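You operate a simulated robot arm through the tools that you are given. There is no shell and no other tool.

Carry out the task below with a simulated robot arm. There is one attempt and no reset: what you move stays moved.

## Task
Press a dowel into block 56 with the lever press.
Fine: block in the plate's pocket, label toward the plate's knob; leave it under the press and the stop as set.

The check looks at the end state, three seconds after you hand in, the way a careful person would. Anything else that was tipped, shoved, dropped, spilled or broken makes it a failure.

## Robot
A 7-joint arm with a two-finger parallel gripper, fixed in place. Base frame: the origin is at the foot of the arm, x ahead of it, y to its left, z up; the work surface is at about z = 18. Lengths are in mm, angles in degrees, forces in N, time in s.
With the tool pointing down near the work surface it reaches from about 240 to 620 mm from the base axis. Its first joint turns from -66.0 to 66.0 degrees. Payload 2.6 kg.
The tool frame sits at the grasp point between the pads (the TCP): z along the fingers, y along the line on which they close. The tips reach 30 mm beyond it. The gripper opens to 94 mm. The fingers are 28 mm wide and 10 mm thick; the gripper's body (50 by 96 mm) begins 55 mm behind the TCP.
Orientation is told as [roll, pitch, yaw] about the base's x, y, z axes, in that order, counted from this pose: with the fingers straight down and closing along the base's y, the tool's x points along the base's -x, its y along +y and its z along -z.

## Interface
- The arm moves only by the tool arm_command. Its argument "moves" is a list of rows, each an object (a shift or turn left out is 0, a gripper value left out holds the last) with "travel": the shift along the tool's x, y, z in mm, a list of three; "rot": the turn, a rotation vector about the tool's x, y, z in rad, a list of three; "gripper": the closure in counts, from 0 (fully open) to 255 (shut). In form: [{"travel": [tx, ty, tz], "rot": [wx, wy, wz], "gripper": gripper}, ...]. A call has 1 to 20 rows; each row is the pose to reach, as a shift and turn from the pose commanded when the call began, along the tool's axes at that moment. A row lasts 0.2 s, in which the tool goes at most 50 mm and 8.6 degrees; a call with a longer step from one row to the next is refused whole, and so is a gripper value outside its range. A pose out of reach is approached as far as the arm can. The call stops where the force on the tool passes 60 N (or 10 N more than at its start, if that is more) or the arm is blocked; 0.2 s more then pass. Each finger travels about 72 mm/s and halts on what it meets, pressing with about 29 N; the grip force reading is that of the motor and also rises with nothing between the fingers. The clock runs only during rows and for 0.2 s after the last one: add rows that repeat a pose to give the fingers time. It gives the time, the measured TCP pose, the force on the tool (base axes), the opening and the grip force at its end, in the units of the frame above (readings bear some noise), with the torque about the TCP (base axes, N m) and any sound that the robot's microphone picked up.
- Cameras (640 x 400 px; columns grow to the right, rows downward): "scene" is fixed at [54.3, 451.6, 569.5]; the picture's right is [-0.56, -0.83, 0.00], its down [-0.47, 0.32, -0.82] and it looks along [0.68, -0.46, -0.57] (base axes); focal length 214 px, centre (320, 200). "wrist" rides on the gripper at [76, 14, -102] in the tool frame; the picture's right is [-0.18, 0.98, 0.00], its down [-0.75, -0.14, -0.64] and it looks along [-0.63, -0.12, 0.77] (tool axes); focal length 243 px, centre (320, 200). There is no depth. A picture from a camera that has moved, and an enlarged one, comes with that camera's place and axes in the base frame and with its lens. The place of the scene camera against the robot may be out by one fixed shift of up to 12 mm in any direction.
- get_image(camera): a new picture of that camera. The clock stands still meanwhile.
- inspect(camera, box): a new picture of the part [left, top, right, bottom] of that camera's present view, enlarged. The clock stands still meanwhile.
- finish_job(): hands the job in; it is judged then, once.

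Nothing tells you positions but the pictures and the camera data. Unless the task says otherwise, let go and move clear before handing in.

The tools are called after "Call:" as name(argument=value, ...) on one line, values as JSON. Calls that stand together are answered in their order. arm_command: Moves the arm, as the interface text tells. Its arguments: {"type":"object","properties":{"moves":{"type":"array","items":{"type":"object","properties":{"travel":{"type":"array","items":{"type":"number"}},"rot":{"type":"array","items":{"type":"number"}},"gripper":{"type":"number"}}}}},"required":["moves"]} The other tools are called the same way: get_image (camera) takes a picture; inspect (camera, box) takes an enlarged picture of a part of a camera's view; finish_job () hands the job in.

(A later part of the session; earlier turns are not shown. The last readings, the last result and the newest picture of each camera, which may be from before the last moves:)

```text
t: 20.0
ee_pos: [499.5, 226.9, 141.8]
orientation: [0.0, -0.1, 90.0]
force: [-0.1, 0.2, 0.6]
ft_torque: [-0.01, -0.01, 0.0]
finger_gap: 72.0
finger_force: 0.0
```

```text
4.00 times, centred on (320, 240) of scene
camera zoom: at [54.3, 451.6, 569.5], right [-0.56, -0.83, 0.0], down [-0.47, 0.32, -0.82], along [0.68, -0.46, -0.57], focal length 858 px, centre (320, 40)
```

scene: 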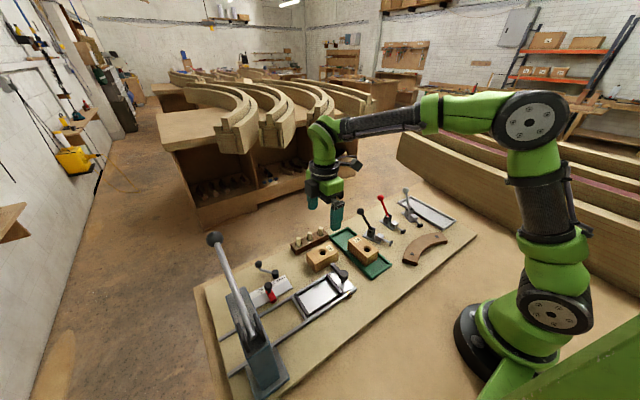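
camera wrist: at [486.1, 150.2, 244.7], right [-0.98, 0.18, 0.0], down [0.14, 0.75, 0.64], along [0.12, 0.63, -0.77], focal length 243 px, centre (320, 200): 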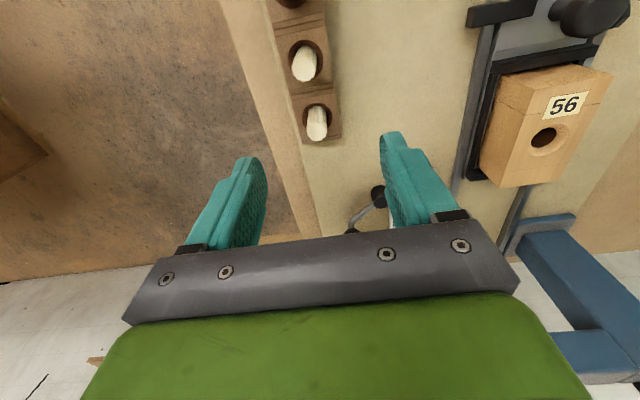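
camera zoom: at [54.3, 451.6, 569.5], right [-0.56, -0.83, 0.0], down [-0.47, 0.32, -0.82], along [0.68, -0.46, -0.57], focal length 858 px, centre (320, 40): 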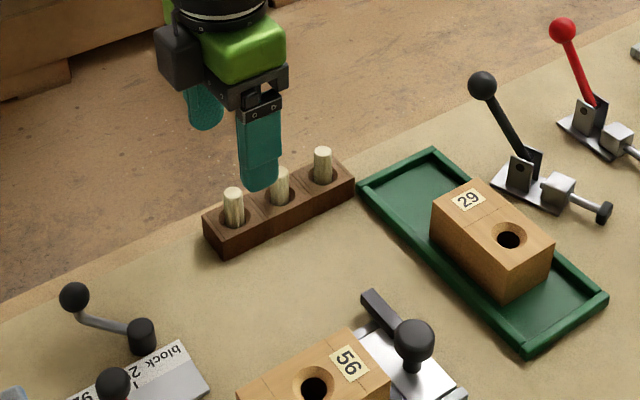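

Call:
inspect(camera="wrist", box=[260, 20, 380, 150])

Call:
inspect(camera="scene", box=[310, 225, 360, 260])

Call:
inspect(camera="wrist", box=[460, 180, 640, 400])

```text
3.08 times, centred on (320, 85) of wrist
camera zoom: at [486.1, 150.2, 244.7], right [-0.98, 0.18, 0.0], down [0.14, 0.75, 0.64], along [0.12, 0.63, -0.77], focal length 746 px, centre (320, 554)
```

zoom: 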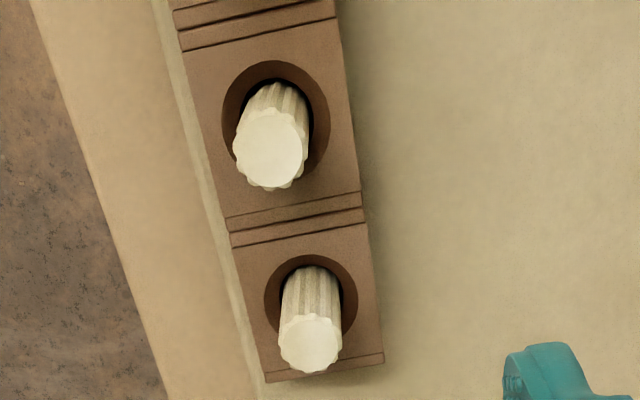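

```text
11.43 times, centred on (335, 242) of scene
camera zoom: at [54.3, 451.6, 569.5], right [-0.56, -0.83, 0.0], down [-0.47, 0.32, -0.82], along [0.68, -0.46, -0.57], focal length 2451 px, centre (149, -286)
```

zoom: 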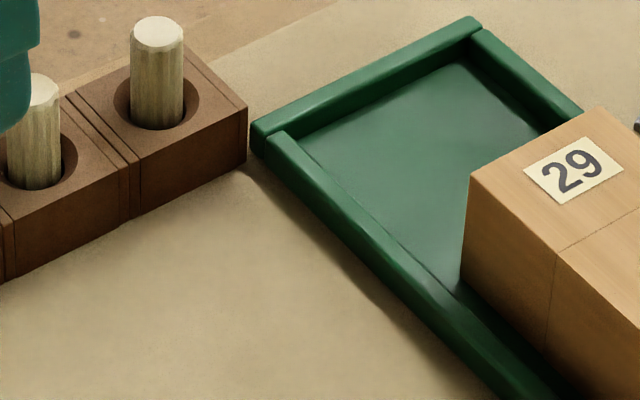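

```text
1.82 times, centred on (550, 290) of wrist
camera zoom: at [486.1, 150.2, 244.7], right [-0.98, 0.18, 0.0], down [0.14, 0.75, 0.64], along [0.12, 0.63, -0.77], focal length 441 px, centre (-98, 36)
```

zoom: 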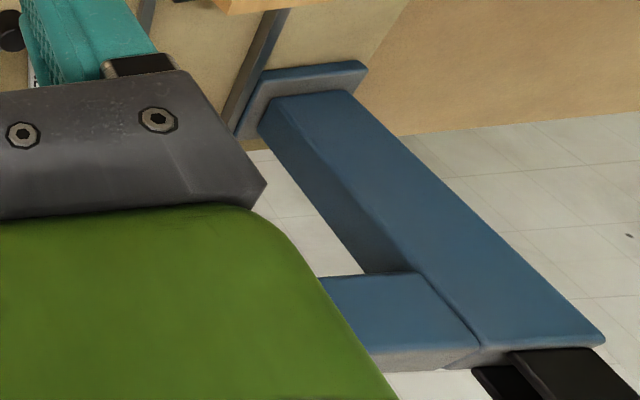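

The dowel top is near (503.8, 229, 64.6), about 15.5 mm across, and the rack top is near z = 41. I'll centre over it with a narrower gap and drop to z ≈ 100, then check.

Call:
arm_command(moves=[{"travel": [-2.7, -3.7, 0], "gripper": 140}, {"travel": [-2.7, -3.7, 0], "gripper": 140}, {"travel": [-2.7, -3.7, 20], "gripper": 140}, {"travel": [-2.7, -3.7, 40], "gripper": 140}, {"travel": [-2.7, -3.7, 40], "gripper": 140}])

Call:
inspect(camera="wrist", box=[220, 30, 420, 230])

Call:
inspect(camera="scene", box=[280, 200, 350, 270])

```text
t: 21.2
ee_pos: [502.8, 229.2, 102.0]
orientation: [0.0, 0.1, 90.0]
force: [1.6, 0.1, -0.1]
ft_torque: [0.03, -0.01, 0.01]
finger_gap: 42.6
finger_force: 0.1
```

```text
2.00 times, centred on (320, 130) of wrist
camera zoom: at [488.2, 153.2, 204.4], right [-0.98, 0.18, 0.0], down [0.14, 0.75, 0.64], along [0.12, 0.63, -0.77], focal length 485 px, centre (320, 340)
```

zoom: 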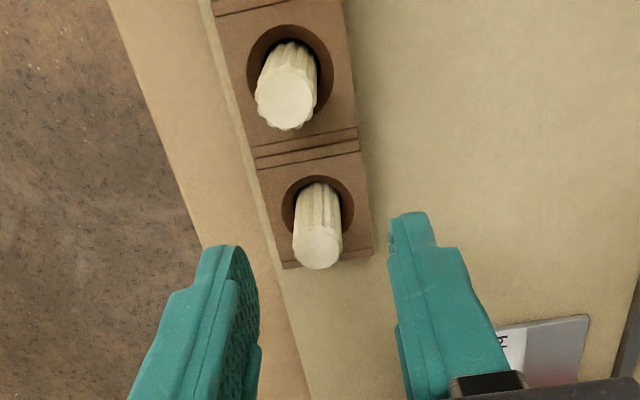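

```text
5.71 times, centred on (315, 235) of scene
camera zoom: at [54.3, 451.6, 569.5], right [-0.56, -0.83, 0.0], down [-0.47, 0.32, -0.82], along [0.68, -0.46, -0.57], focal length 1226 px, centre (349, 0)
```

zoom: 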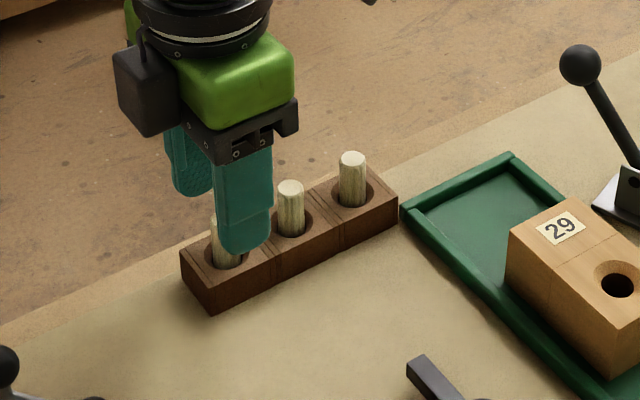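

The dowel is centred in y and about 1 mm off in x. I'll correct that, descend to tips at z ≈ 46, and close gently.

Call:
arm_command(moves=[{"travel": [0, -1.2, 8]}, {"travel": [0, -1.2, 18]}, {"travel": [0, -1.2, 26]}, {"travel": [0, -1.2, 26]}, {"travel": [0, -1.2, 26], "gripper": 180}, {"travel": [0, -1.2, 26], "gripper": 195}, {"travel": [0, -1.2, 26], "gripper": 205}, {"travel": [0, -1.2, 26], "gripper": 255}, {"travel": [0, -1.2, 26], "gripper": 255}])

Call:
get_image(camera="wrist")

Call:
inspect(camera="scene", box=[280, 200, 350, 270])

```text
t: 23.2
ee_pos: [503.3, 229.5, 76.9]
orientation: [0.0, -0.1, 89.9]
force: [-0.9, -0.3, -0.1]
ft_torque: [-0.01, -0.02, 0.0]
finger_gap: 7.8
finger_force: 28.4
```

```text
taken
camera wrist: at [489.5, 152.7, 178.9], right [-0.98, 0.18, 0.0], down [0.14, 0.75, 0.64], along [0.12, 0.63, -0.77], focal length 243 px, centre (320, 200)
```

wrist: 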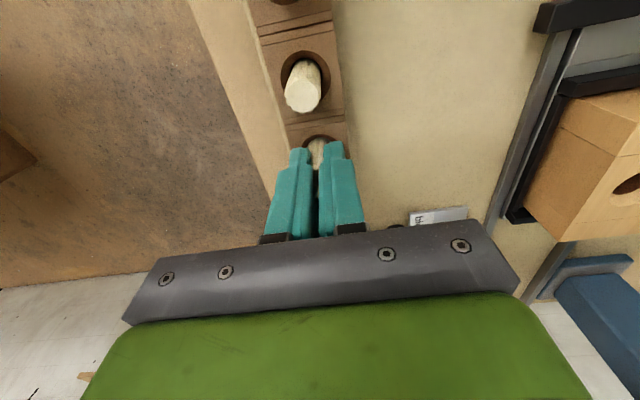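

```text
5.71 times, centred on (315, 235) of scene
camera zoom: at [54.3, 451.6, 569.5], right [-0.56, -0.83, 0.0], down [-0.47, 0.32, -0.82], along [0.68, -0.46, -0.57], focal length 1226 px, centre (349, 0)
```

zoom: 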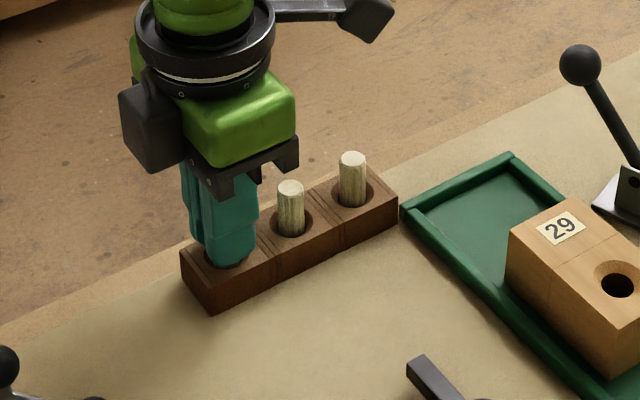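

The gap reads only 7.8 mm on a ~15 mm dowel, so I need to see what the fingers are holding.

Call:
inspect(camera="wrist", box=[260, 100, 380, 240])

Call:
inspect(camera="scene", box=[295, 225, 335, 260])

```text
2.86 times, centred on (320, 170) of wrist
camera zoom: at [489.5, 152.7, 178.9], right [-0.98, 0.18, 0.0], down [0.14, 0.75, 0.64], along [0.12, 0.63, -0.77], focal length 693 px, centre (320, 286)
```

zoom: 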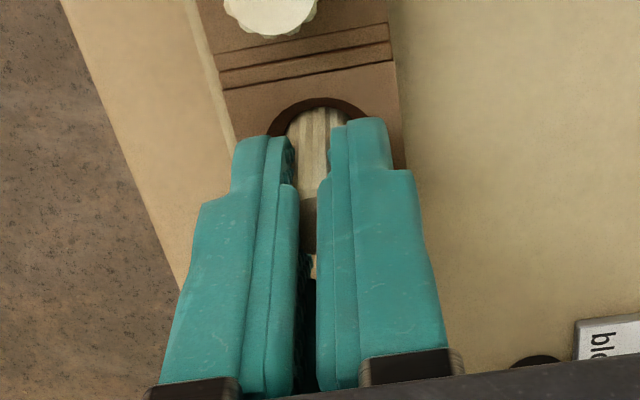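

```text
11.43 times, centred on (315, 242) of scene
camera zoom: at [54.3, 451.6, 569.5], right [-0.56, -0.83, 0.0], down [-0.47, 0.32, -0.82], along [0.68, -0.46, -0.57], focal length 2451 px, centre (377, -286)
```

zoom: 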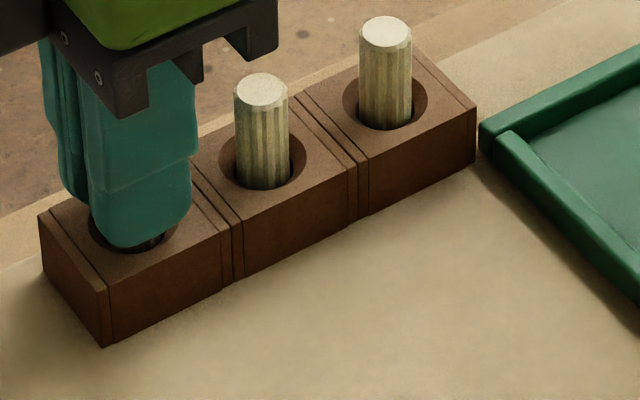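

The fingers have grooves that take the dowel, which explains the small gap. I'll lift and see whether it comes along.

Call:
arm_command(moves=[{"travel": [0, 0, -10]}, {"travel": [0, 0, -25]}, {"travel": [0, 0, -45]}, {"travel": [0, 0, -70]}, {"travel": [0, 0, -70]}])

Call:
inspect(camera="wrist", box=[260, 80, 380, 240])

Call:
inspect(camera="scene", box=[285, 195, 345, 260])

```text
t: 24.4
ee_pos: [502.9, 228.8, 148.9]
orientation: [0.0, 0.0, 90.1]
force: [0.6, 0.0, 0.1]
ft_torque: [0.0, -0.01, 0.01]
finger_gap: 7.3
finger_force: 28.5
```

```text
2.50 times, centred on (320, 160) of wrist
camera zoom: at [489.2, 152.2, 250.2], right [-0.98, 0.18, 0.0], down [0.14, 0.75, 0.64], along [0.12, 0.63, -0.77], focal length 606 px, centre (320, 300)
```

zoom: 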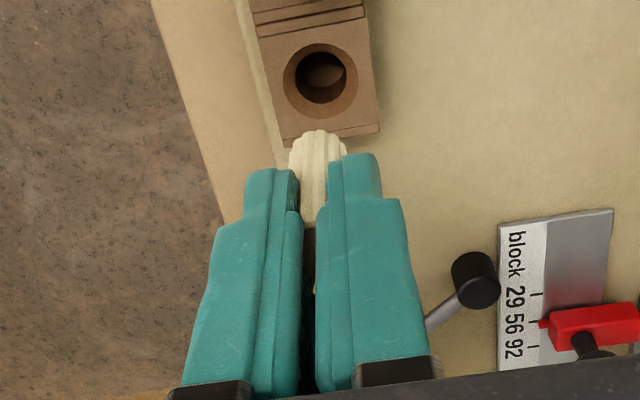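

```text
6.15 times, centred on (315, 228) of scene
camera zoom: at [54.3, 451.6, 569.5], right [-0.56, -0.83, 0.0], down [-0.47, 0.32, -0.82], along [0.68, -0.46, -0.57], focal length 1320 px, centre (351, 31)
```

zoom: 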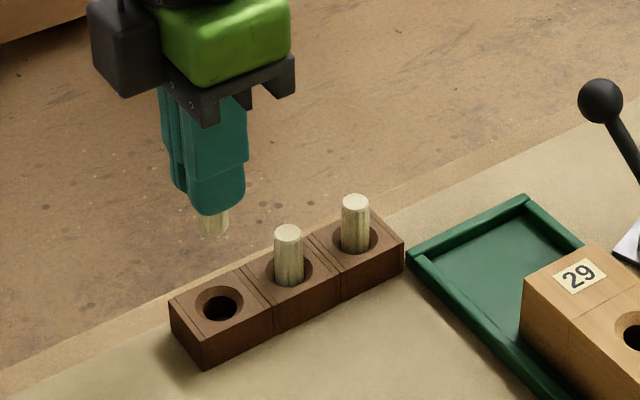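

The dowel is held, with about 18 mm below the fingertips. The stop's red pointer is also visible exactly on the 56 tick. I'll carry the dowel over the block's hole.

Call:
arm_command(moves=[{"travel": [-8, 35, 0]}, {"travel": [-16, 70, 0]}, {"travel": [-24, 105, 0]}, {"travel": [-34, 140, 0]}, {"travel": [-42.6, 178.7, 0]}, {"travel": [-42.6, 178.7, 10]}, {"travel": [-42.6, 178.7, 20]}, {"travel": [-42.6, 178.7, 20]}])

Call:
inspect(camera="wrist", box=[240, 20, 400, 220])

Call:
inspect(camera="scene", box=[285, 225, 365, 315])

```text
t: 26.2
ee_pos: [324.4, 270.7, 126.1]
orientation: [0.0, 0.0, 90.0]
force: [0.4, 0.0, 0.8]
ft_torque: [-0.01, -0.01, -0.02]
finger_gap: 13.2
finger_force: 29.1
```

```text
2.00 times, centred on (320, 120) of wrist
camera zoom: at [310.7, 194.6, 228.2], right [-0.98, 0.18, 0.0], down [0.14, 0.75, 0.64], along [0.12, 0.63, -0.77], focal length 485 px, centre (320, 360)
```

zoom: 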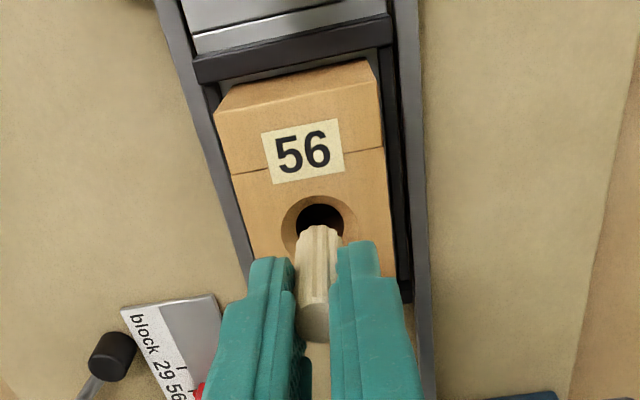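

```text
4.44 times, centred on (325, 270) of scene
camera zoom: at [54.3, 451.6, 569.5], right [-0.56, -0.83, 0.0], down [-0.47, 0.32, -0.82], along [0.68, -0.46, -0.57], focal length 953 px, centre (298, -111)
```

zoom: 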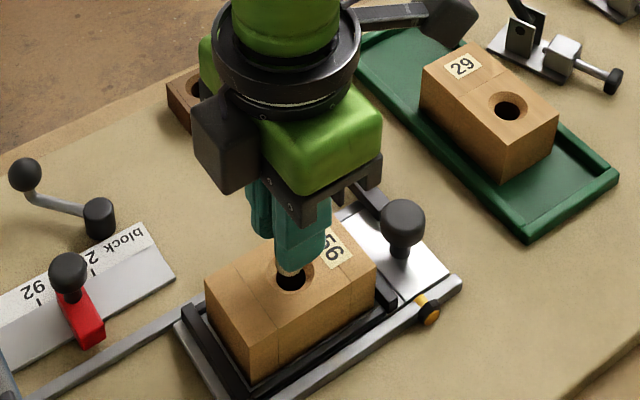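

The finger gap went from 7.3 to 13.2 mm during the move, so the dowel may have shifted in the grip. I'll look closely.

Call:
inspect(camera="wrist", box=[280, 110, 370, 220])

Call:
inspect(camera="scene", box=[330, 260, 370, 300])

Call:
inspect(camera="scene", box=[335, 255, 375, 295])

```text
3.64 times, centred on (325, 165) of wrist
camera zoom: at [310.7, 194.6, 228.2], right [-0.98, 0.18, 0.0], down [0.14, 0.75, 0.64], along [0.12, 0.63, -0.77], focal length 882 px, centre (302, 327)
```

zoom: 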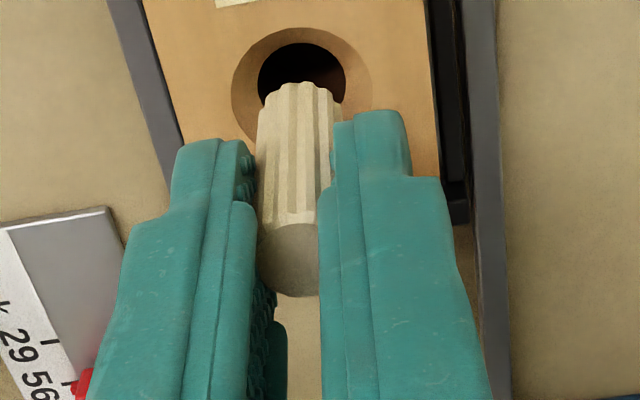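

```text
10.00 times, centred on (350, 280) of scene
camera zoom: at [54.3, 451.6, 569.5], right [-0.56, -0.83, 0.0], down [-0.47, 0.32, -0.82], along [0.68, -0.46, -0.57], focal length 2145 px, centre (20, -600)
```

zoom: 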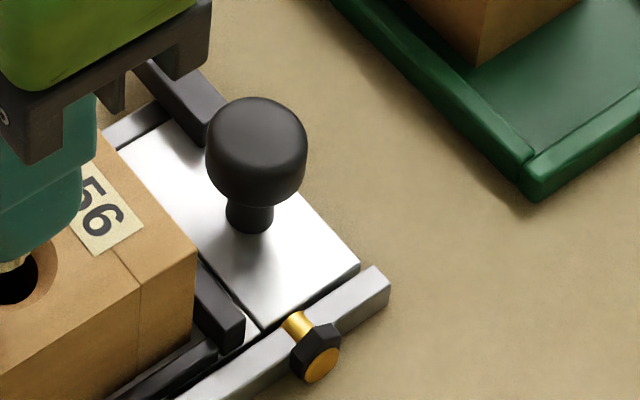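

```text
10.00 times, centred on (355, 275) of scene
camera zoom: at [54.3, 451.6, 569.5], right [-0.56, -0.83, 0.0], down [-0.47, 0.32, -0.82], along [0.68, -0.46, -0.57], focal length 2145 px, centre (-30, -550)
```

zoom: 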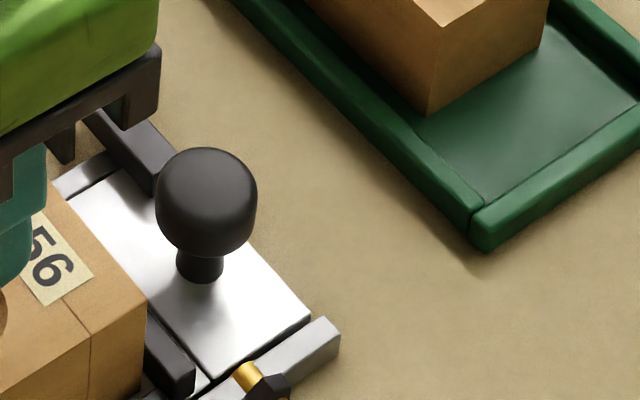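

The dowel is upright in the grip, and its lower end lines up with the hole to about 1 mm. I'll lower it gently and watch the force.

Call:
arm_command(moves=[{"travel": [0, 0, 4]}, {"travel": [0, 0, 8]}, {"travel": [0, 0, 12]}, {"travel": [0, 0, 14]}, {"travel": [0, 0, 14]}])

Call:
inspect(camera="wrist", box=[280, 110, 370, 220])

Call:
inspect(camera="scene", box=[305, 250, 355, 300])

```text
t: 27.4
ee_pos: [326.2, 271.3, 112.4]
orientation: [0.1, 0.0, 90.0]
force: [0.2, -0.2, -0.5]
ft_torque: [-0.01, 0.02, -0.03]
finger_gap: 13.0
finger_force: 29.0
```

```text
3.64 times, centred on (325, 165) of wrist
camera zoom: at [310.7, 194.8, 214.4], right [-0.98, 0.18, 0.0], down [0.14, 0.75, 0.64], along [0.12, 0.63, -0.77], focal length 882 px, centre (302, 327)
```

zoom: 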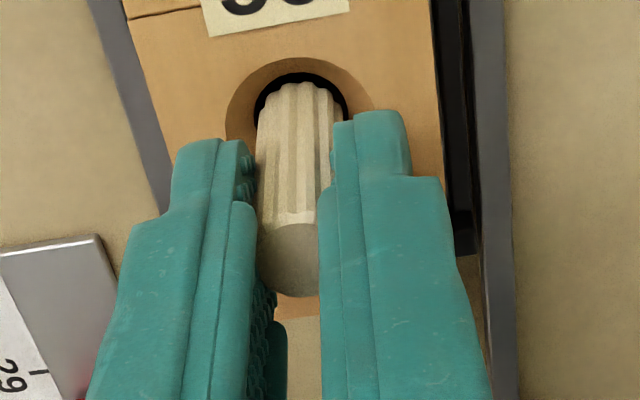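

```text
8.00 times, centred on (330, 275) of scene
camera zoom: at [54.3, 451.6, 569.5], right [-0.56, -0.83, 0.0], down [-0.47, 0.32, -0.82], along [0.68, -0.46, -0.57], focal length 1716 px, centre (240, -400)
```

zoom: 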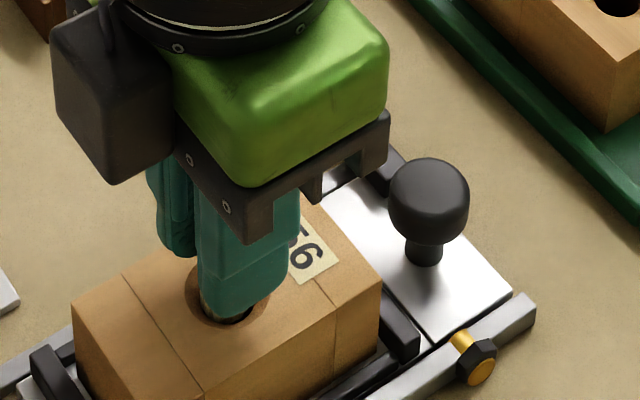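

The dowel's end is inside the chamfer and well centred. I'll nudge it 0.5 mm and keep lowering while watching the force.

Call:
arm_command(moves=[{"travel": [0, 0.5, 1]}, {"travel": [0, 0.5, 3]}, {"travel": [0, 0.5, 5]}, {"travel": [0, 0.5, 5]}])

Call:
inspect(camera="wrist", box=[280, 110, 370, 220])

```text
t: 28.4
ee_pos: [324.0, 270.6, 108.4]
orientation: [0.0, -0.1, 90.1]
force: [-0.5, -0.8, 0.0]
ft_torque: [0.02, -0.01, 0.0]
finger_gap: 12.8
finger_force: 28.7
```

```text
3.64 times, centred on (325, 165) of wrist
camera zoom: at [310.2, 195.1, 209.5], right [-0.98, 0.18, 0.0], down [0.14, 0.75, 0.64], along [0.12, 0.63, -0.77], focal length 882 px, centre (302, 327)
```

zoom: 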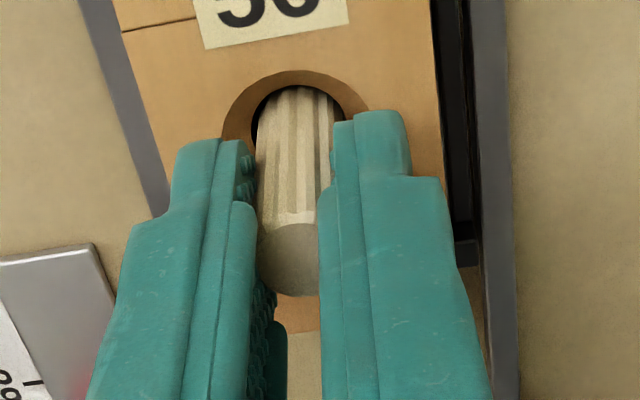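

Call:
arm_command(moves=[{"travel": [0, 0.3, 2]}, {"travel": [0, 0.3, 4]}, {"travel": [0, 0.3, 4]}])

Call:
arm_command(moves=[{"travel": [0, 0, 1]}, {"travel": [0, 0, 2]}, {"travel": [0, 0, 3]}, {"travel": [0, 0, 3]}])

Call:
inspect(camera="wrist", box=[280, 110, 370, 220])

Call:
inspect(camera="scene", box=[305, 250, 355, 300])

```text
t: 29.2
ee_pos: [324.4, 272.4, 104.7]
orientation: [-0.3, -0.2, 90.0]
force: [-1.6, -3.2, 19.6]
ft_torque: [-0.09, 0.13, 0.0]
finger_gap: 13.0
finger_force: 28.8
```

```text
t: 30.2
ee_pos: [324.8, 273.4, 102.4]
orientation: [-0.3, -0.3, 90.0]
force: [-5.2, -4.4, 45.7]
ft_torque: [-0.18, 0.21, 0.0]
finger_gap: 13.3
finger_force: 29.1
```

```text
3.64 times, centred on (325, 165) of wrist
camera zoom: at [310.4, 196.0, 204.9], right [-0.98, 0.18, -0.01], down [0.14, 0.75, 0.65], along [0.12, 0.63, -0.76], focal length 882 px, centre (302, 327)
```

zoom: 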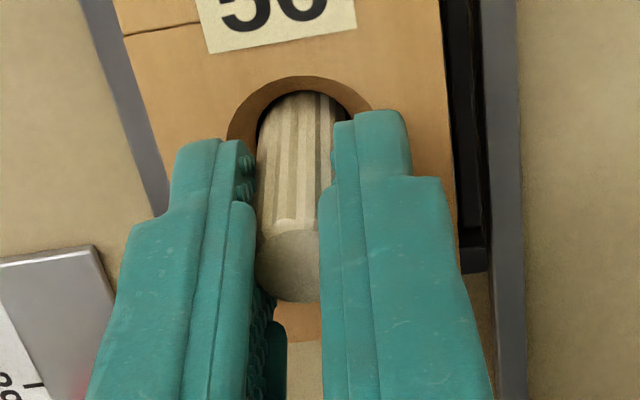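

```text
8.00 times, centred on (330, 275) of scene
camera zoom: at [54.1, 451.4, 569.7], right [-0.56, -0.83, 0.0], down [-0.47, 0.32, -0.82], along [0.68, -0.46, -0.57], focal length 1716 px, centre (240, -400)
```

zoom: 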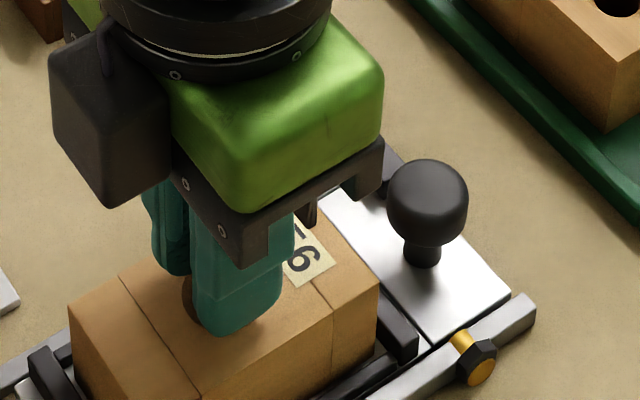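

The dowel meets resistance about 8 mm into the hole, where the press fit starts. I'll relax the pressure, open a little, and see whether it stands straight.

Call:
arm_command(moves=[{"travel": [0, 0, -1]}, {"travel": [0, 0, -2.5]}, {"travel": [0, 0, -2.5]}])

Call:
arm_command(moves=[{"travel": [0, 0, 0], "gripper": 208}, {"travel": [0, 0, 0], "gripper": 195}, {"travel": [0, 0, 0], "gripper": 180}, {"travel": [0, 0, 0], "gripper": 170}])

Call:
inspect(camera="wrist", box=[270, 90, 370, 220])

Call:
inspect(camera="scene", box=[305, 250, 355, 300])

```text
t: 31.0
ee_pos: [325.2, 271.3, 102.9]
orientation: [-0.1, -0.1, 90.0]
force: [2.7, 1.8, 22.7]
ft_torque: [0.05, -0.13, 0.0]
finger_gap: 13.2
finger_force: 29.8
```

```text
t: 32.0
ee_pos: [324.2, 270.9, 101.6]
orientation: [-0.1, 0.1, 90.0]
force: [1.0, 0.2, 0.8]
ft_torque: [0.0, -0.01, 0.01]
finger_gap: 31.3
finger_force: 0.1
```

```text
3.08 times, centred on (320, 155) of wrist
camera zoom: at [309.7, 195.2, 204.9], right [-0.98, 0.18, 0.0], down [0.14, 0.75, 0.64], along [0.12, 0.63, -0.77], focal length 746 px, centre (320, 338)
```

zoom: 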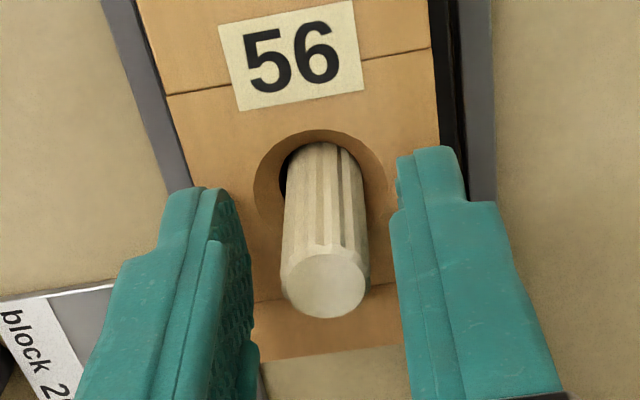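

```text
8.00 times, centred on (330, 275) of scene
camera zoom: at [54.3, 451.6, 569.5], right [-0.56, -0.83, 0.0], down [-0.47, 0.32, -0.82], along [0.68, -0.46, -0.57], focal length 1716 px, centre (240, -400)
```

zoom: 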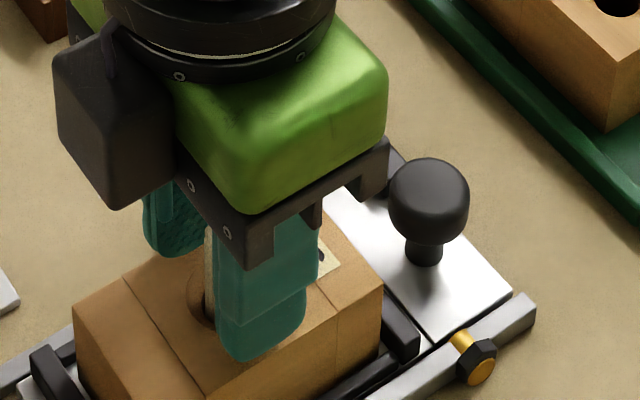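

The dowel stands upright in the hole with its top at z ≈ 97. I'll raise the gripper straight up and clear of it.

Call:
arm_command(moves=[{"travel": [0, 0, -10]}, {"travel": [0, 0, -30]}, {"travel": [0, 0, -60]}, {"travel": [0, 0, -90]}, {"travel": [0, 0, -90]}])

Call:
inspect(camera="wrist", box=[240, 0, 440, 200])

Call:
get_image(camera="scene")

Call:
inspect(camera="scene", box=[270, 220, 370, 320])

```text
t: 33.2
ee_pos: [323.8, 274.9, 192.0]
orientation: [0.1, 0.0, 90.1]
force: [0.3, -0.2, -0.3]
ft_torque: [-0.03, 0.0, 0.01]
finger_gap: 31.4
finger_force: 0.0
```

```text
2.00 times, centred on (340, 100) of wrist
camera zoom: at [309.3, 197.4, 294.8], right [-0.98, 0.18, 0.0], down [0.14, 0.75, 0.64], along [0.12, 0.63, -0.77], focal length 485 px, centre (280, 400)
```

zoom: 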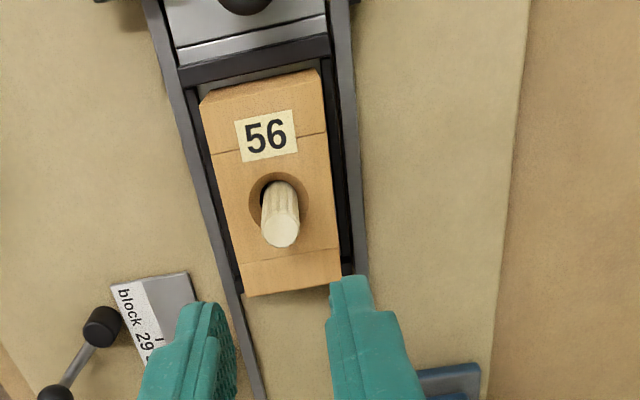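

```text
taken
```

scene: 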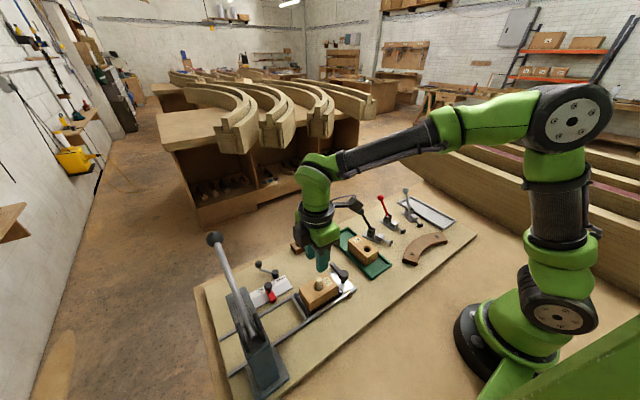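

```text
4.00 times, centred on (320, 270) of scene
camera zoom: at [54.3, 451.6, 569.5], right [-0.56, -0.83, 0.0], down [-0.47, 0.32, -0.82], along [0.68, -0.46, -0.57], focal length 858 px, centre (320, -80)
```

zoom: 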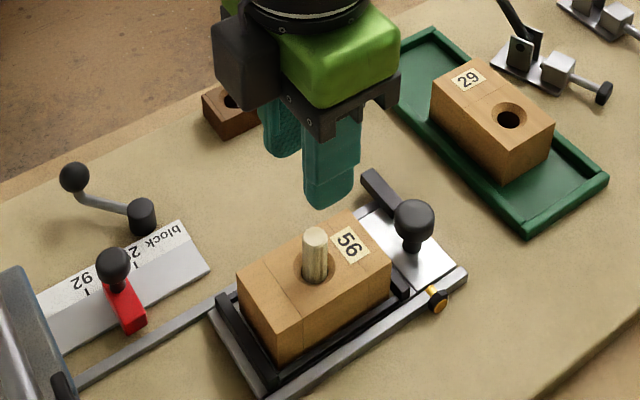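

The dowel is standing in block 56. Next I need to slide the plate under the press by its knob. I'll move over the knob and measure it.

Call:
arm_command(moves=[{"travel": [25, 2, 0]}, {"travel": [50, 4, 0], "gripper": 100}, {"travel": [84, 5.5, 15], "gripper": 100}, {"travel": [84, 5.5, 40], "gripper": 100}, {"travel": [84, 5.5, 40], "gripper": 100}])

Call:
get_image(camera="wrist")

Call:
inspect(camera="wrist", box=[240, 40, 400, 200])

Call:
inspect(camera="scene", box=[300, 230, 380, 310])

```text
t: 34.4
ee_pos: [318.8, 188.3, 151.8]
orientation: [0.1, 0.0, 90.0]
force: [-0.7, 0.0, -0.2]
ft_torque: [0.0, -0.02, 0.0]
finger_gap: 57.1
finger_force: 0.0
```

```text
taken
camera wrist: at [304.6, 111.6, 254.7], right [-0.98, 0.18, 0.0], down [0.14, 0.75, 0.64], along [0.12, 0.63, -0.77], focal length 243 px, centre (320, 200)
```

wrist: 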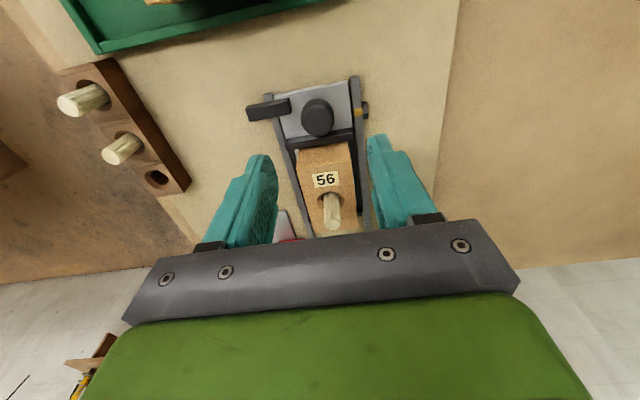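

```text
2.50 times, centred on (320, 120) of wrist
camera zoom: at [304.6, 111.6, 254.7], right [-0.98, 0.18, 0.0], down [0.14, 0.75, 0.64], along [0.12, 0.63, -0.77], focal length 606 px, centre (320, 400)
```

zoom: 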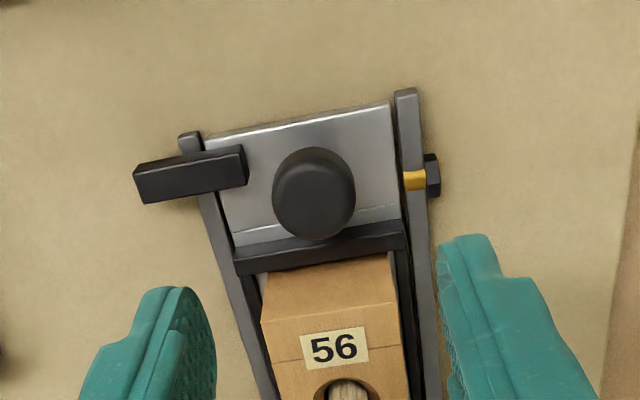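

```text
5.00 times, centred on (340, 270) of scene
camera zoom: at [54.3, 451.6, 569.5], right [-0.56, -0.83, 0.0], down [-0.47, 0.32, -0.82], along [0.68, -0.46, -0.57], focal length 1072 px, centre (220, -150)
```

zoom: 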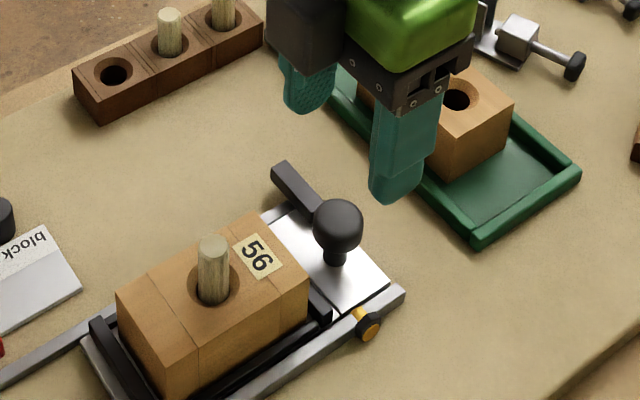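

The knob's head is about 28 mm across, near z ≈ 50, 2.8 mm off in x from the gripper. The tab top is at z ≈ 32. I'll descend with tips at z ≈ 39 and grip the knob.

Call:
arm_command(moves=[{"travel": [0, -2.8, 10]}, {"travel": [0, -2.8, 40]}, {"travel": [0, -2.8, 65]}, {"travel": [0, -2.8, 82]}, {"travel": [0, -2.8, 82]}])

Call:
inspect(camera="wrist", box=[220, 60, 420, 240])

Call:
inspect(camera="scene", box=[300, 230, 380, 310])

```text
t: 35.6
ee_pos: [321.7, 187.5, 69.4]
orientation: [0.0, 0.0, 90.0]
force: [0.0, 0.0, 0.5]
ft_torque: [0.02, 0.02, 0.0]
finger_gap: 56.9
finger_force: 0.0
```

```text
2.22 times, centred on (320, 150) of wrist
camera zoom: at [308.2, 111.2, 172.0], right [-0.98, 0.18, 0.0], down [0.14, 0.75, 0.64], along [0.12, 0.63, -0.77], focal length 539 px, centre (320, 311)
```

zoom: 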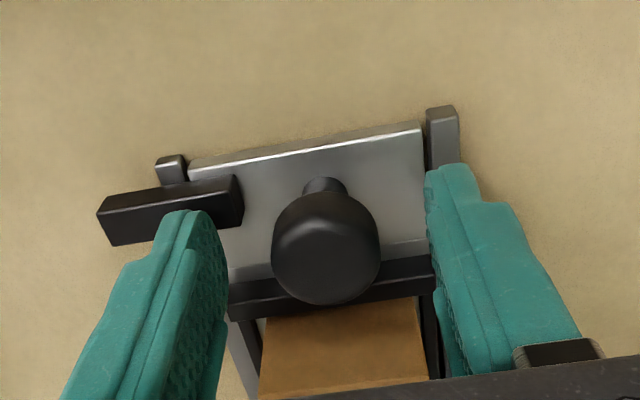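

```text
5.00 times, centred on (340, 270) of scene
camera zoom: at [54.3, 451.6, 569.5], right [-0.56, -0.83, 0.0], down [-0.47, 0.32, -0.82], along [0.68, -0.46, -0.57], focal length 1072 px, centre (220, -150)
```

zoom: 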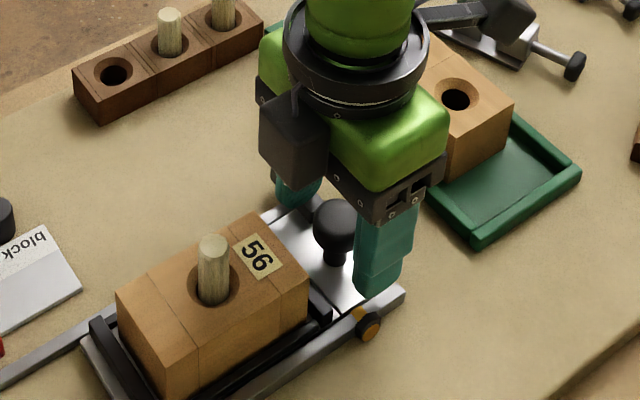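

The knob is centred between the fingers, so I'll close on it.

Call:
arm_command(moves=[{"travel": [0, 0, 0], "gripper": 140}, {"travel": [0, 0, 0], "gripper": 165}, {"travel": [0, 0, 0], "gripper": 255}, {"travel": [0, 0, 0], "gripper": 255}])

Call:
inspect(camera="wrist", box=[220, 60, 420, 240])

```text
t: 36.6
ee_pos: [321.0, 187.9, 70.1]
orientation: [0.3, 0.0, 89.9]
force: [-11.9, -1.6, 5.5]
ft_torque: [-0.07, 0.28, -0.03]
finger_gap: 27.4
finger_force: 45.0
```

```text
2.22 times, centred on (320, 150) of wrist
camera zoom: at [307.2, 111.4, 172.1], right [-0.98, 0.18, 0.0], down [0.14, 0.75, 0.64], along [0.11, 0.63, -0.77], focal length 539 px, centre (320, 311)
```

zoom: 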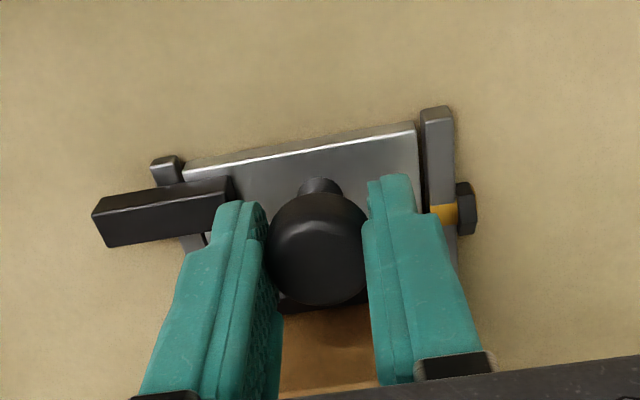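

I have the knob, with a small sideways load that I'll relax. Now a slow test slide of a few millimetres toward the press.

Call:
arm_command(moves=[{"travel": [0, 0.8, 0]}, {"travel": [-1, 0.8, 0]}, {"travel": [-3, 0.8, 0]}, {"travel": [-5, 0.8, 0]}, {"travel": [-5, 0.8, 0]}])

Call:
inspect(camera="scene", box=[290, 230, 370, 310])

Call:
inspect(camera="wrist", box=[220, 60, 420, 240])

```text
t: 37.8
ee_pos: [322.0, 191.5, 69.9]
orientation: [0.1, 0.1, 90.0]
force: [-11.5, -3.0, -11.9]
ft_torque: [-0.92, 0.28, -0.19]
finger_gap: 27.5
finger_force: 45.4
```

```text
5.00 times, centred on (330, 270) of scene
camera zoom: at [54.3, 451.6, 569.5], right [-0.56, -0.83, 0.0], down [-0.47, 0.32, -0.82], along [0.68, -0.46, -0.57], focal length 1072 px, centre (270, -150)
```

zoom: 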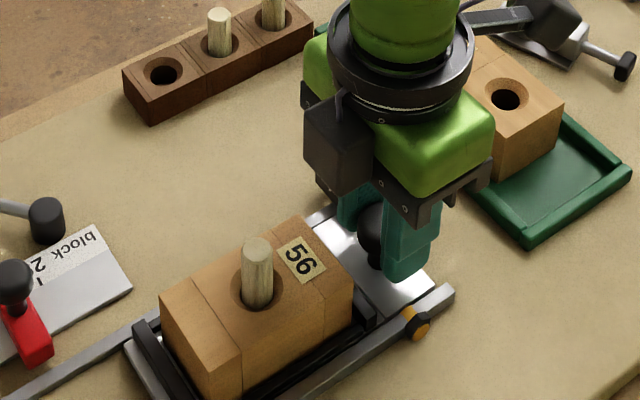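

```text
2.22 times, centred on (320, 150) of wrist
camera zoom: at [307.0, 115.4, 172.2], right [-0.98, 0.18, 0.0], down [0.14, 0.75, 0.64], along [0.12, 0.63, -0.77], focal length 539 px, centre (320, 311)
```

zoom: 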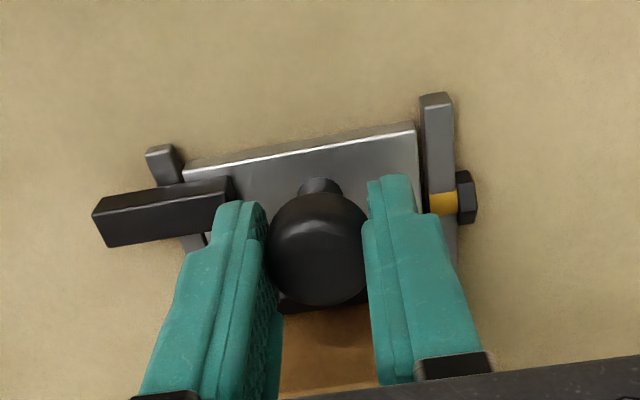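

The plate slides freely along with the knob, pulling only about 3 N. I'll slide it another 130 mm at moderate speed, stopping short of the stop.

Call:
arm_command(moves=[{"travel": [-4, 0.3, 0]}, {"travel": [-10, 0.6, 0]}, {"travel": [-17, 1, 0]}, {"travel": [-24, 1, 0]}, {"travel": [-31, 1, 0]}, {"travel": [-38, 1, 0]}, {"travel": [-45, 1, 0]}, {"travel": [-52, 1, 0]}, {"travel": [-59, 1, 0]}, {"travel": [-65, 1, 0]}, {"travel": [-70, 1, 0]}, {"travel": [-70, 1, 0]}])

Call:
get_image(camera="wrist")

Call:
inspect(camera="scene", box=[200, 210, 360, 370])

```text
t: 40.4
ee_pos: [320.6, 264.0, 70.6]
orientation: [-0.1, 0.0, 90.1]
force: [15.2, -2.2, -21.8]
ft_torque: [-0.54, -0.35, -0.01]
finger_gap: 27.4
finger_force: 45.0
```

```text
taken
camera wrist: at [306.4, 186.3, 173.5], right [-0.98, 0.18, 0.0], down [0.14, 0.75, 0.64], along [0.12, 0.63, -0.77], focal length 243 px, centre (320, 200)
```

wrist: 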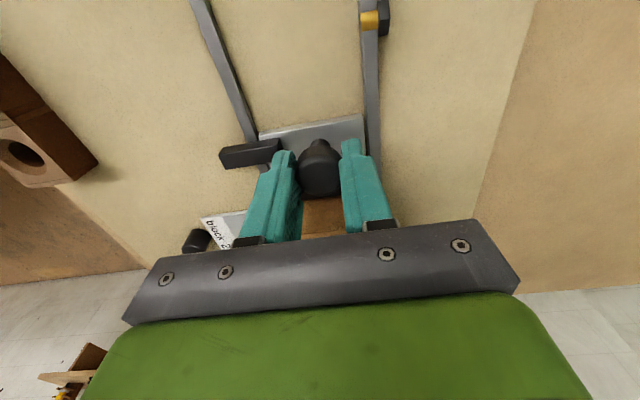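

```text
2.50 times, centred on (280, 290) of scene
camera zoom: at [54.4, 451.7, 569.5], right [-0.56, -0.83, 0.0], down [-0.47, 0.32, -0.82], along [0.68, -0.46, -0.57], focal length 536 px, centre (420, -25)
```

zoom: 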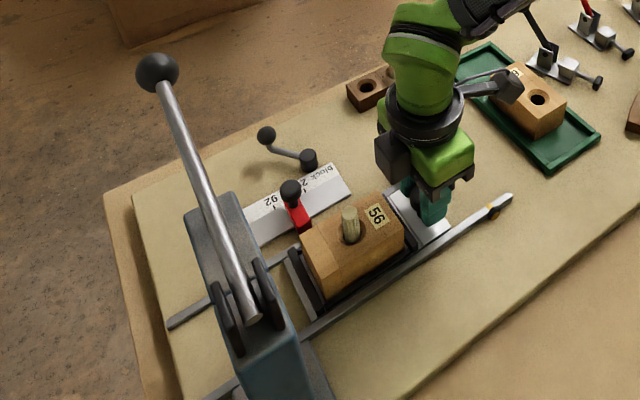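

The plate has slid about 75 mm smoothly. I'll trim out the small side and lift forces, then continue to just short of the stop.

Call:
arm_command(moves=[{"travel": [0, -0.5, 0.8]}, {"travel": [-5, -0.5, 0.8]}, {"travel": [-11, -0.5, 0.8]}, {"travel": [-17, -0.5, 0.8]}, {"travel": [-23, -0.5, 0.8]}, {"travel": [-29, -0.5, 0.8]}, {"travel": [-34, -0.5, 0.8]}, {"travel": [-38, -0.5, 0.8]}, {"travel": [-40, -0.5, 0.8]}, {"travel": [-40, -0.5, 0.8]}])

Call:
get_image(camera="wrist")

Call:
inspect(camera="scene", box=[200, 210, 360, 370])

```text
t: 42.6
ee_pos: [320.7, 302.6, 71.9]
orientation: [-0.1, -0.1, 90.0]
force: [12.1, -1.7, 15.4]
ft_torque: [-0.77, -0.24, -0.03]
finger_gap: 27.6
finger_force: 44.8
```

```text
taken
camera wrist: at [306.2, 225.8, 173.4], right [-0.98, 0.18, 0.0], down [0.14, 0.75, 0.64], along [0.12, 0.63, -0.77], focal length 243 px, centre (320, 200)
```

wrist: 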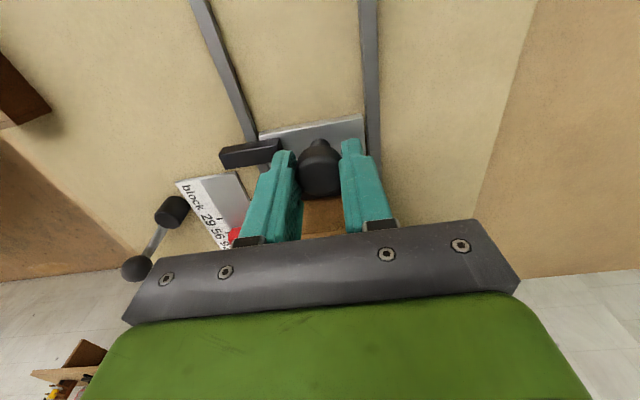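

```text
2.50 times, centred on (280, 290) of scene
camera zoom: at [54.2, 451.5, 569.6], right [-0.56, -0.83, 0.0], down [-0.47, 0.32, -0.82], along [0.68, -0.46, -0.57], focal length 536 px, centre (420, -25)
```

zoom: 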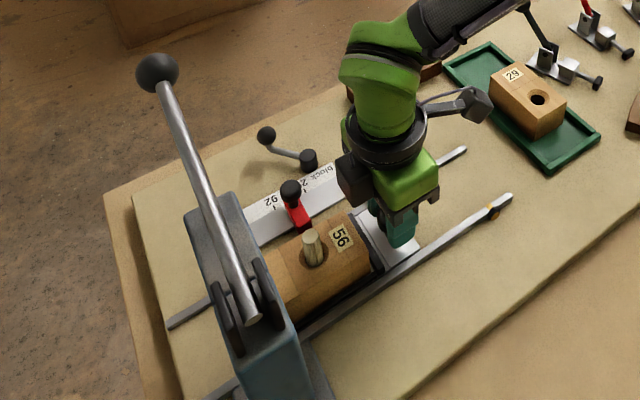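

About 60 mm remain. Before the dowel goes under the ram I want to check its clearance, so I'll let go of the knob, rise, and tilt the wrist to look under the press head.

Call:
arm_command(moves=[{"travel": [0, 0, 0], "gripper": 160}, {"travel": [0, 0, 0], "gripper": 120}, {"travel": [0, 0, 0], "gripper": 100}, {"travel": [0, 0, -20], "gripper": 100}, {"travel": [0, 0, -50], "gripper": 100}, {"travel": [2, 0, -80], "gripper": 100}, {"travel": [4, 0, -80], "rot": [0, -0.13, 0]}, {"travel": [6, 0, -80], "rot": [0, -0.26, 0]}, {"travel": [8, 0, -80], "rot": [0, -0.39, 0]}, {"travel": [10, 0, -80], "rot": [0, -0.52, 0]}, {"travel": [10, 0, -80], "rot": [0, -0.52, 0]}])

Call:
get_image(camera="wrist")

Call:
get_image(camera="scene")

```text
t: 45.0
ee_pos: [320.6, 292.6, 150.6]
orientation: [0.0, -29.9, 90.1]
force: [-0.8, 0.1, 0.5]
ft_torque: [-0.03, 0.01, -0.01]
finger_gap: 57.2
finger_force: 0.0
```

```text
taken
camera wrist: at [305.7, 174.7, 201.2], right [-0.98, 0.16, 0.09], down [0.14, 0.33, 0.93], along [0.12, 0.93, -0.35], focal length 243 px, centre (320, 200)
```

wrist: 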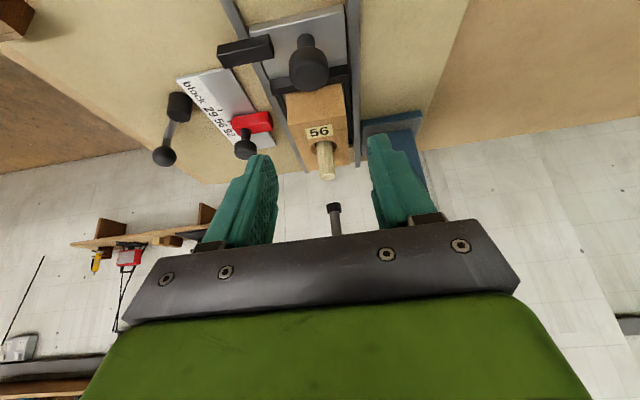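

```text
taken
```

scene: 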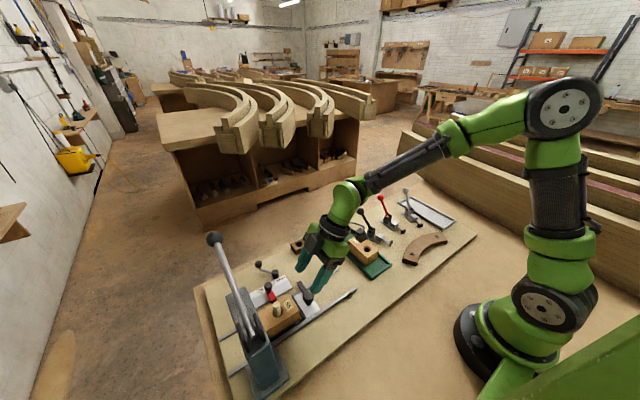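

Call:
inspect(camera="wrist", box=[260, 130, 400, 240])

Call:
inspect(camera="wrist", box=[210, 20, 370, 180])

```text
3.64 times, centred on (330, 185) of wrist
camera zoom: at [305.7, 174.7, 201.2], right [-0.98, 0.16, 0.09], down [0.14, 0.33, 0.93], along [0.12, 0.93, -0.35], focal length 882 px, centre (284, 254)
```

zoom: 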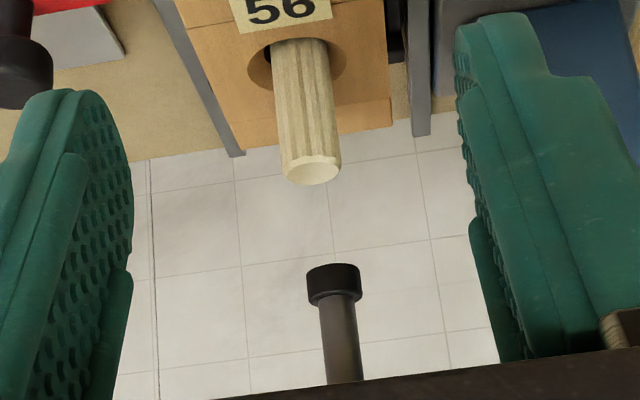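

```text
2.50 times, centred on (290, 100) of wrist
camera zoom: at [305.7, 174.7, 201.2], right [-0.98, 0.16, 0.09], down [0.14, 0.33, 0.93], along [0.12, 0.93, -0.35], focal length 606 px, centre (395, 450)
```

zoom: 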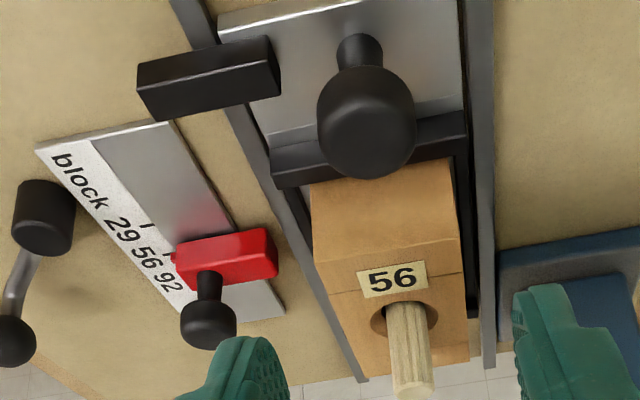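

The ram foot's underside is at z ≈ 106 and the dowel's top at about 100, in line with it in x, so it passes with a few millimetres to spare. I'll untilt and go back down on the knob.

Call:
arm_command(moves=[{"travel": [-2, 0, 1.2], "rot": [0, 0.13, 0]}, {"travel": [-4, 0, 2.4], "rot": [0, 0.26, 0]}, {"travel": [-6, 0, 3.6], "rot": [0, 0.39, 0]}, {"travel": [-8.66, 0, 5], "rot": [0, 0.52, 0]}, {"travel": [-8.66, 0, 5], "rot": [0, 0.52, 0]}])

Call:
arm_command(moves=[{"travel": [0, 0, 20]}, {"travel": [0, 0, 50]}, {"travel": [0, 0, 50]}])

Call:
inspect(camera="wrist", box=[220, 60, 420, 240])

```text
t: 46.2
ee_pos: [319.9, 302.6, 150.4]
orientation: [-0.1, 0.2, 90.0]
force: [-0.4, 0.4, -0.9]
ft_torque: [0.0, -0.03, -0.01]
finger_gap: 57.3
finger_force: 0.0
```

```text
t: 47.0
ee_pos: [319.5, 302.0, 101.0]
orientation: [-0.1, -0.1, 90.0]
force: [0.3, -0.2, 0.2]
ft_torque: [0.02, 0.02, -0.03]
finger_gap: 57.1
finger_force: 0.0
```

```text
2.22 times, centred on (320, 150) of wrist
camera zoom: at [305.5, 225.4, 202.7], right [-0.98, 0.18, 0.0], down [0.14, 0.75, 0.64], along [0.12, 0.63, -0.77], focal length 539 px, centre (320, 311)
```

zoom: 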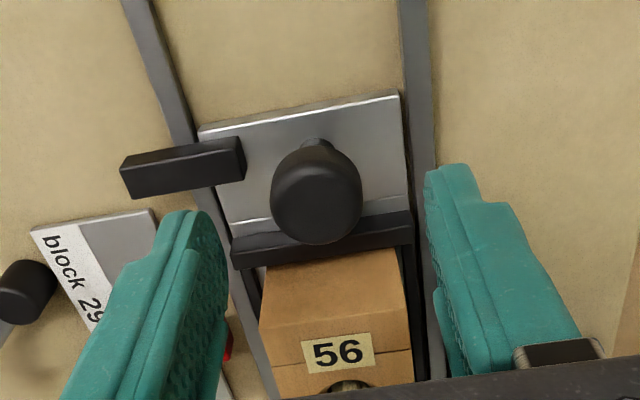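

The knob is 1.2 mm off-centre. I'll correct that, descend and grip it again.

Call:
arm_command(moves=[{"travel": [0, -1.2, 12]}, {"travel": [0, -1.2, 25]}, {"travel": [0, -1.2, 31]}, {"travel": [0, -1.2, 31]}, {"travel": [0, -1.2, 31], "gripper": 145}, {"travel": [0, -1.2, 31], "gripper": 168}, {"travel": [0, -1.2, 31], "gripper": 255}, {"travel": [0, -1.2, 31], "gripper": 255}])

```text
t: 48.8
ee_pos: [320.5, 302.5, 70.0]
orientation: [0.1, 0.0, 90.0]
force: [-8.0, -0.9, 1.5]
ft_torque: [-0.14, 0.15, -0.03]
finger_gap: 27.4
finger_force: 45.0
```

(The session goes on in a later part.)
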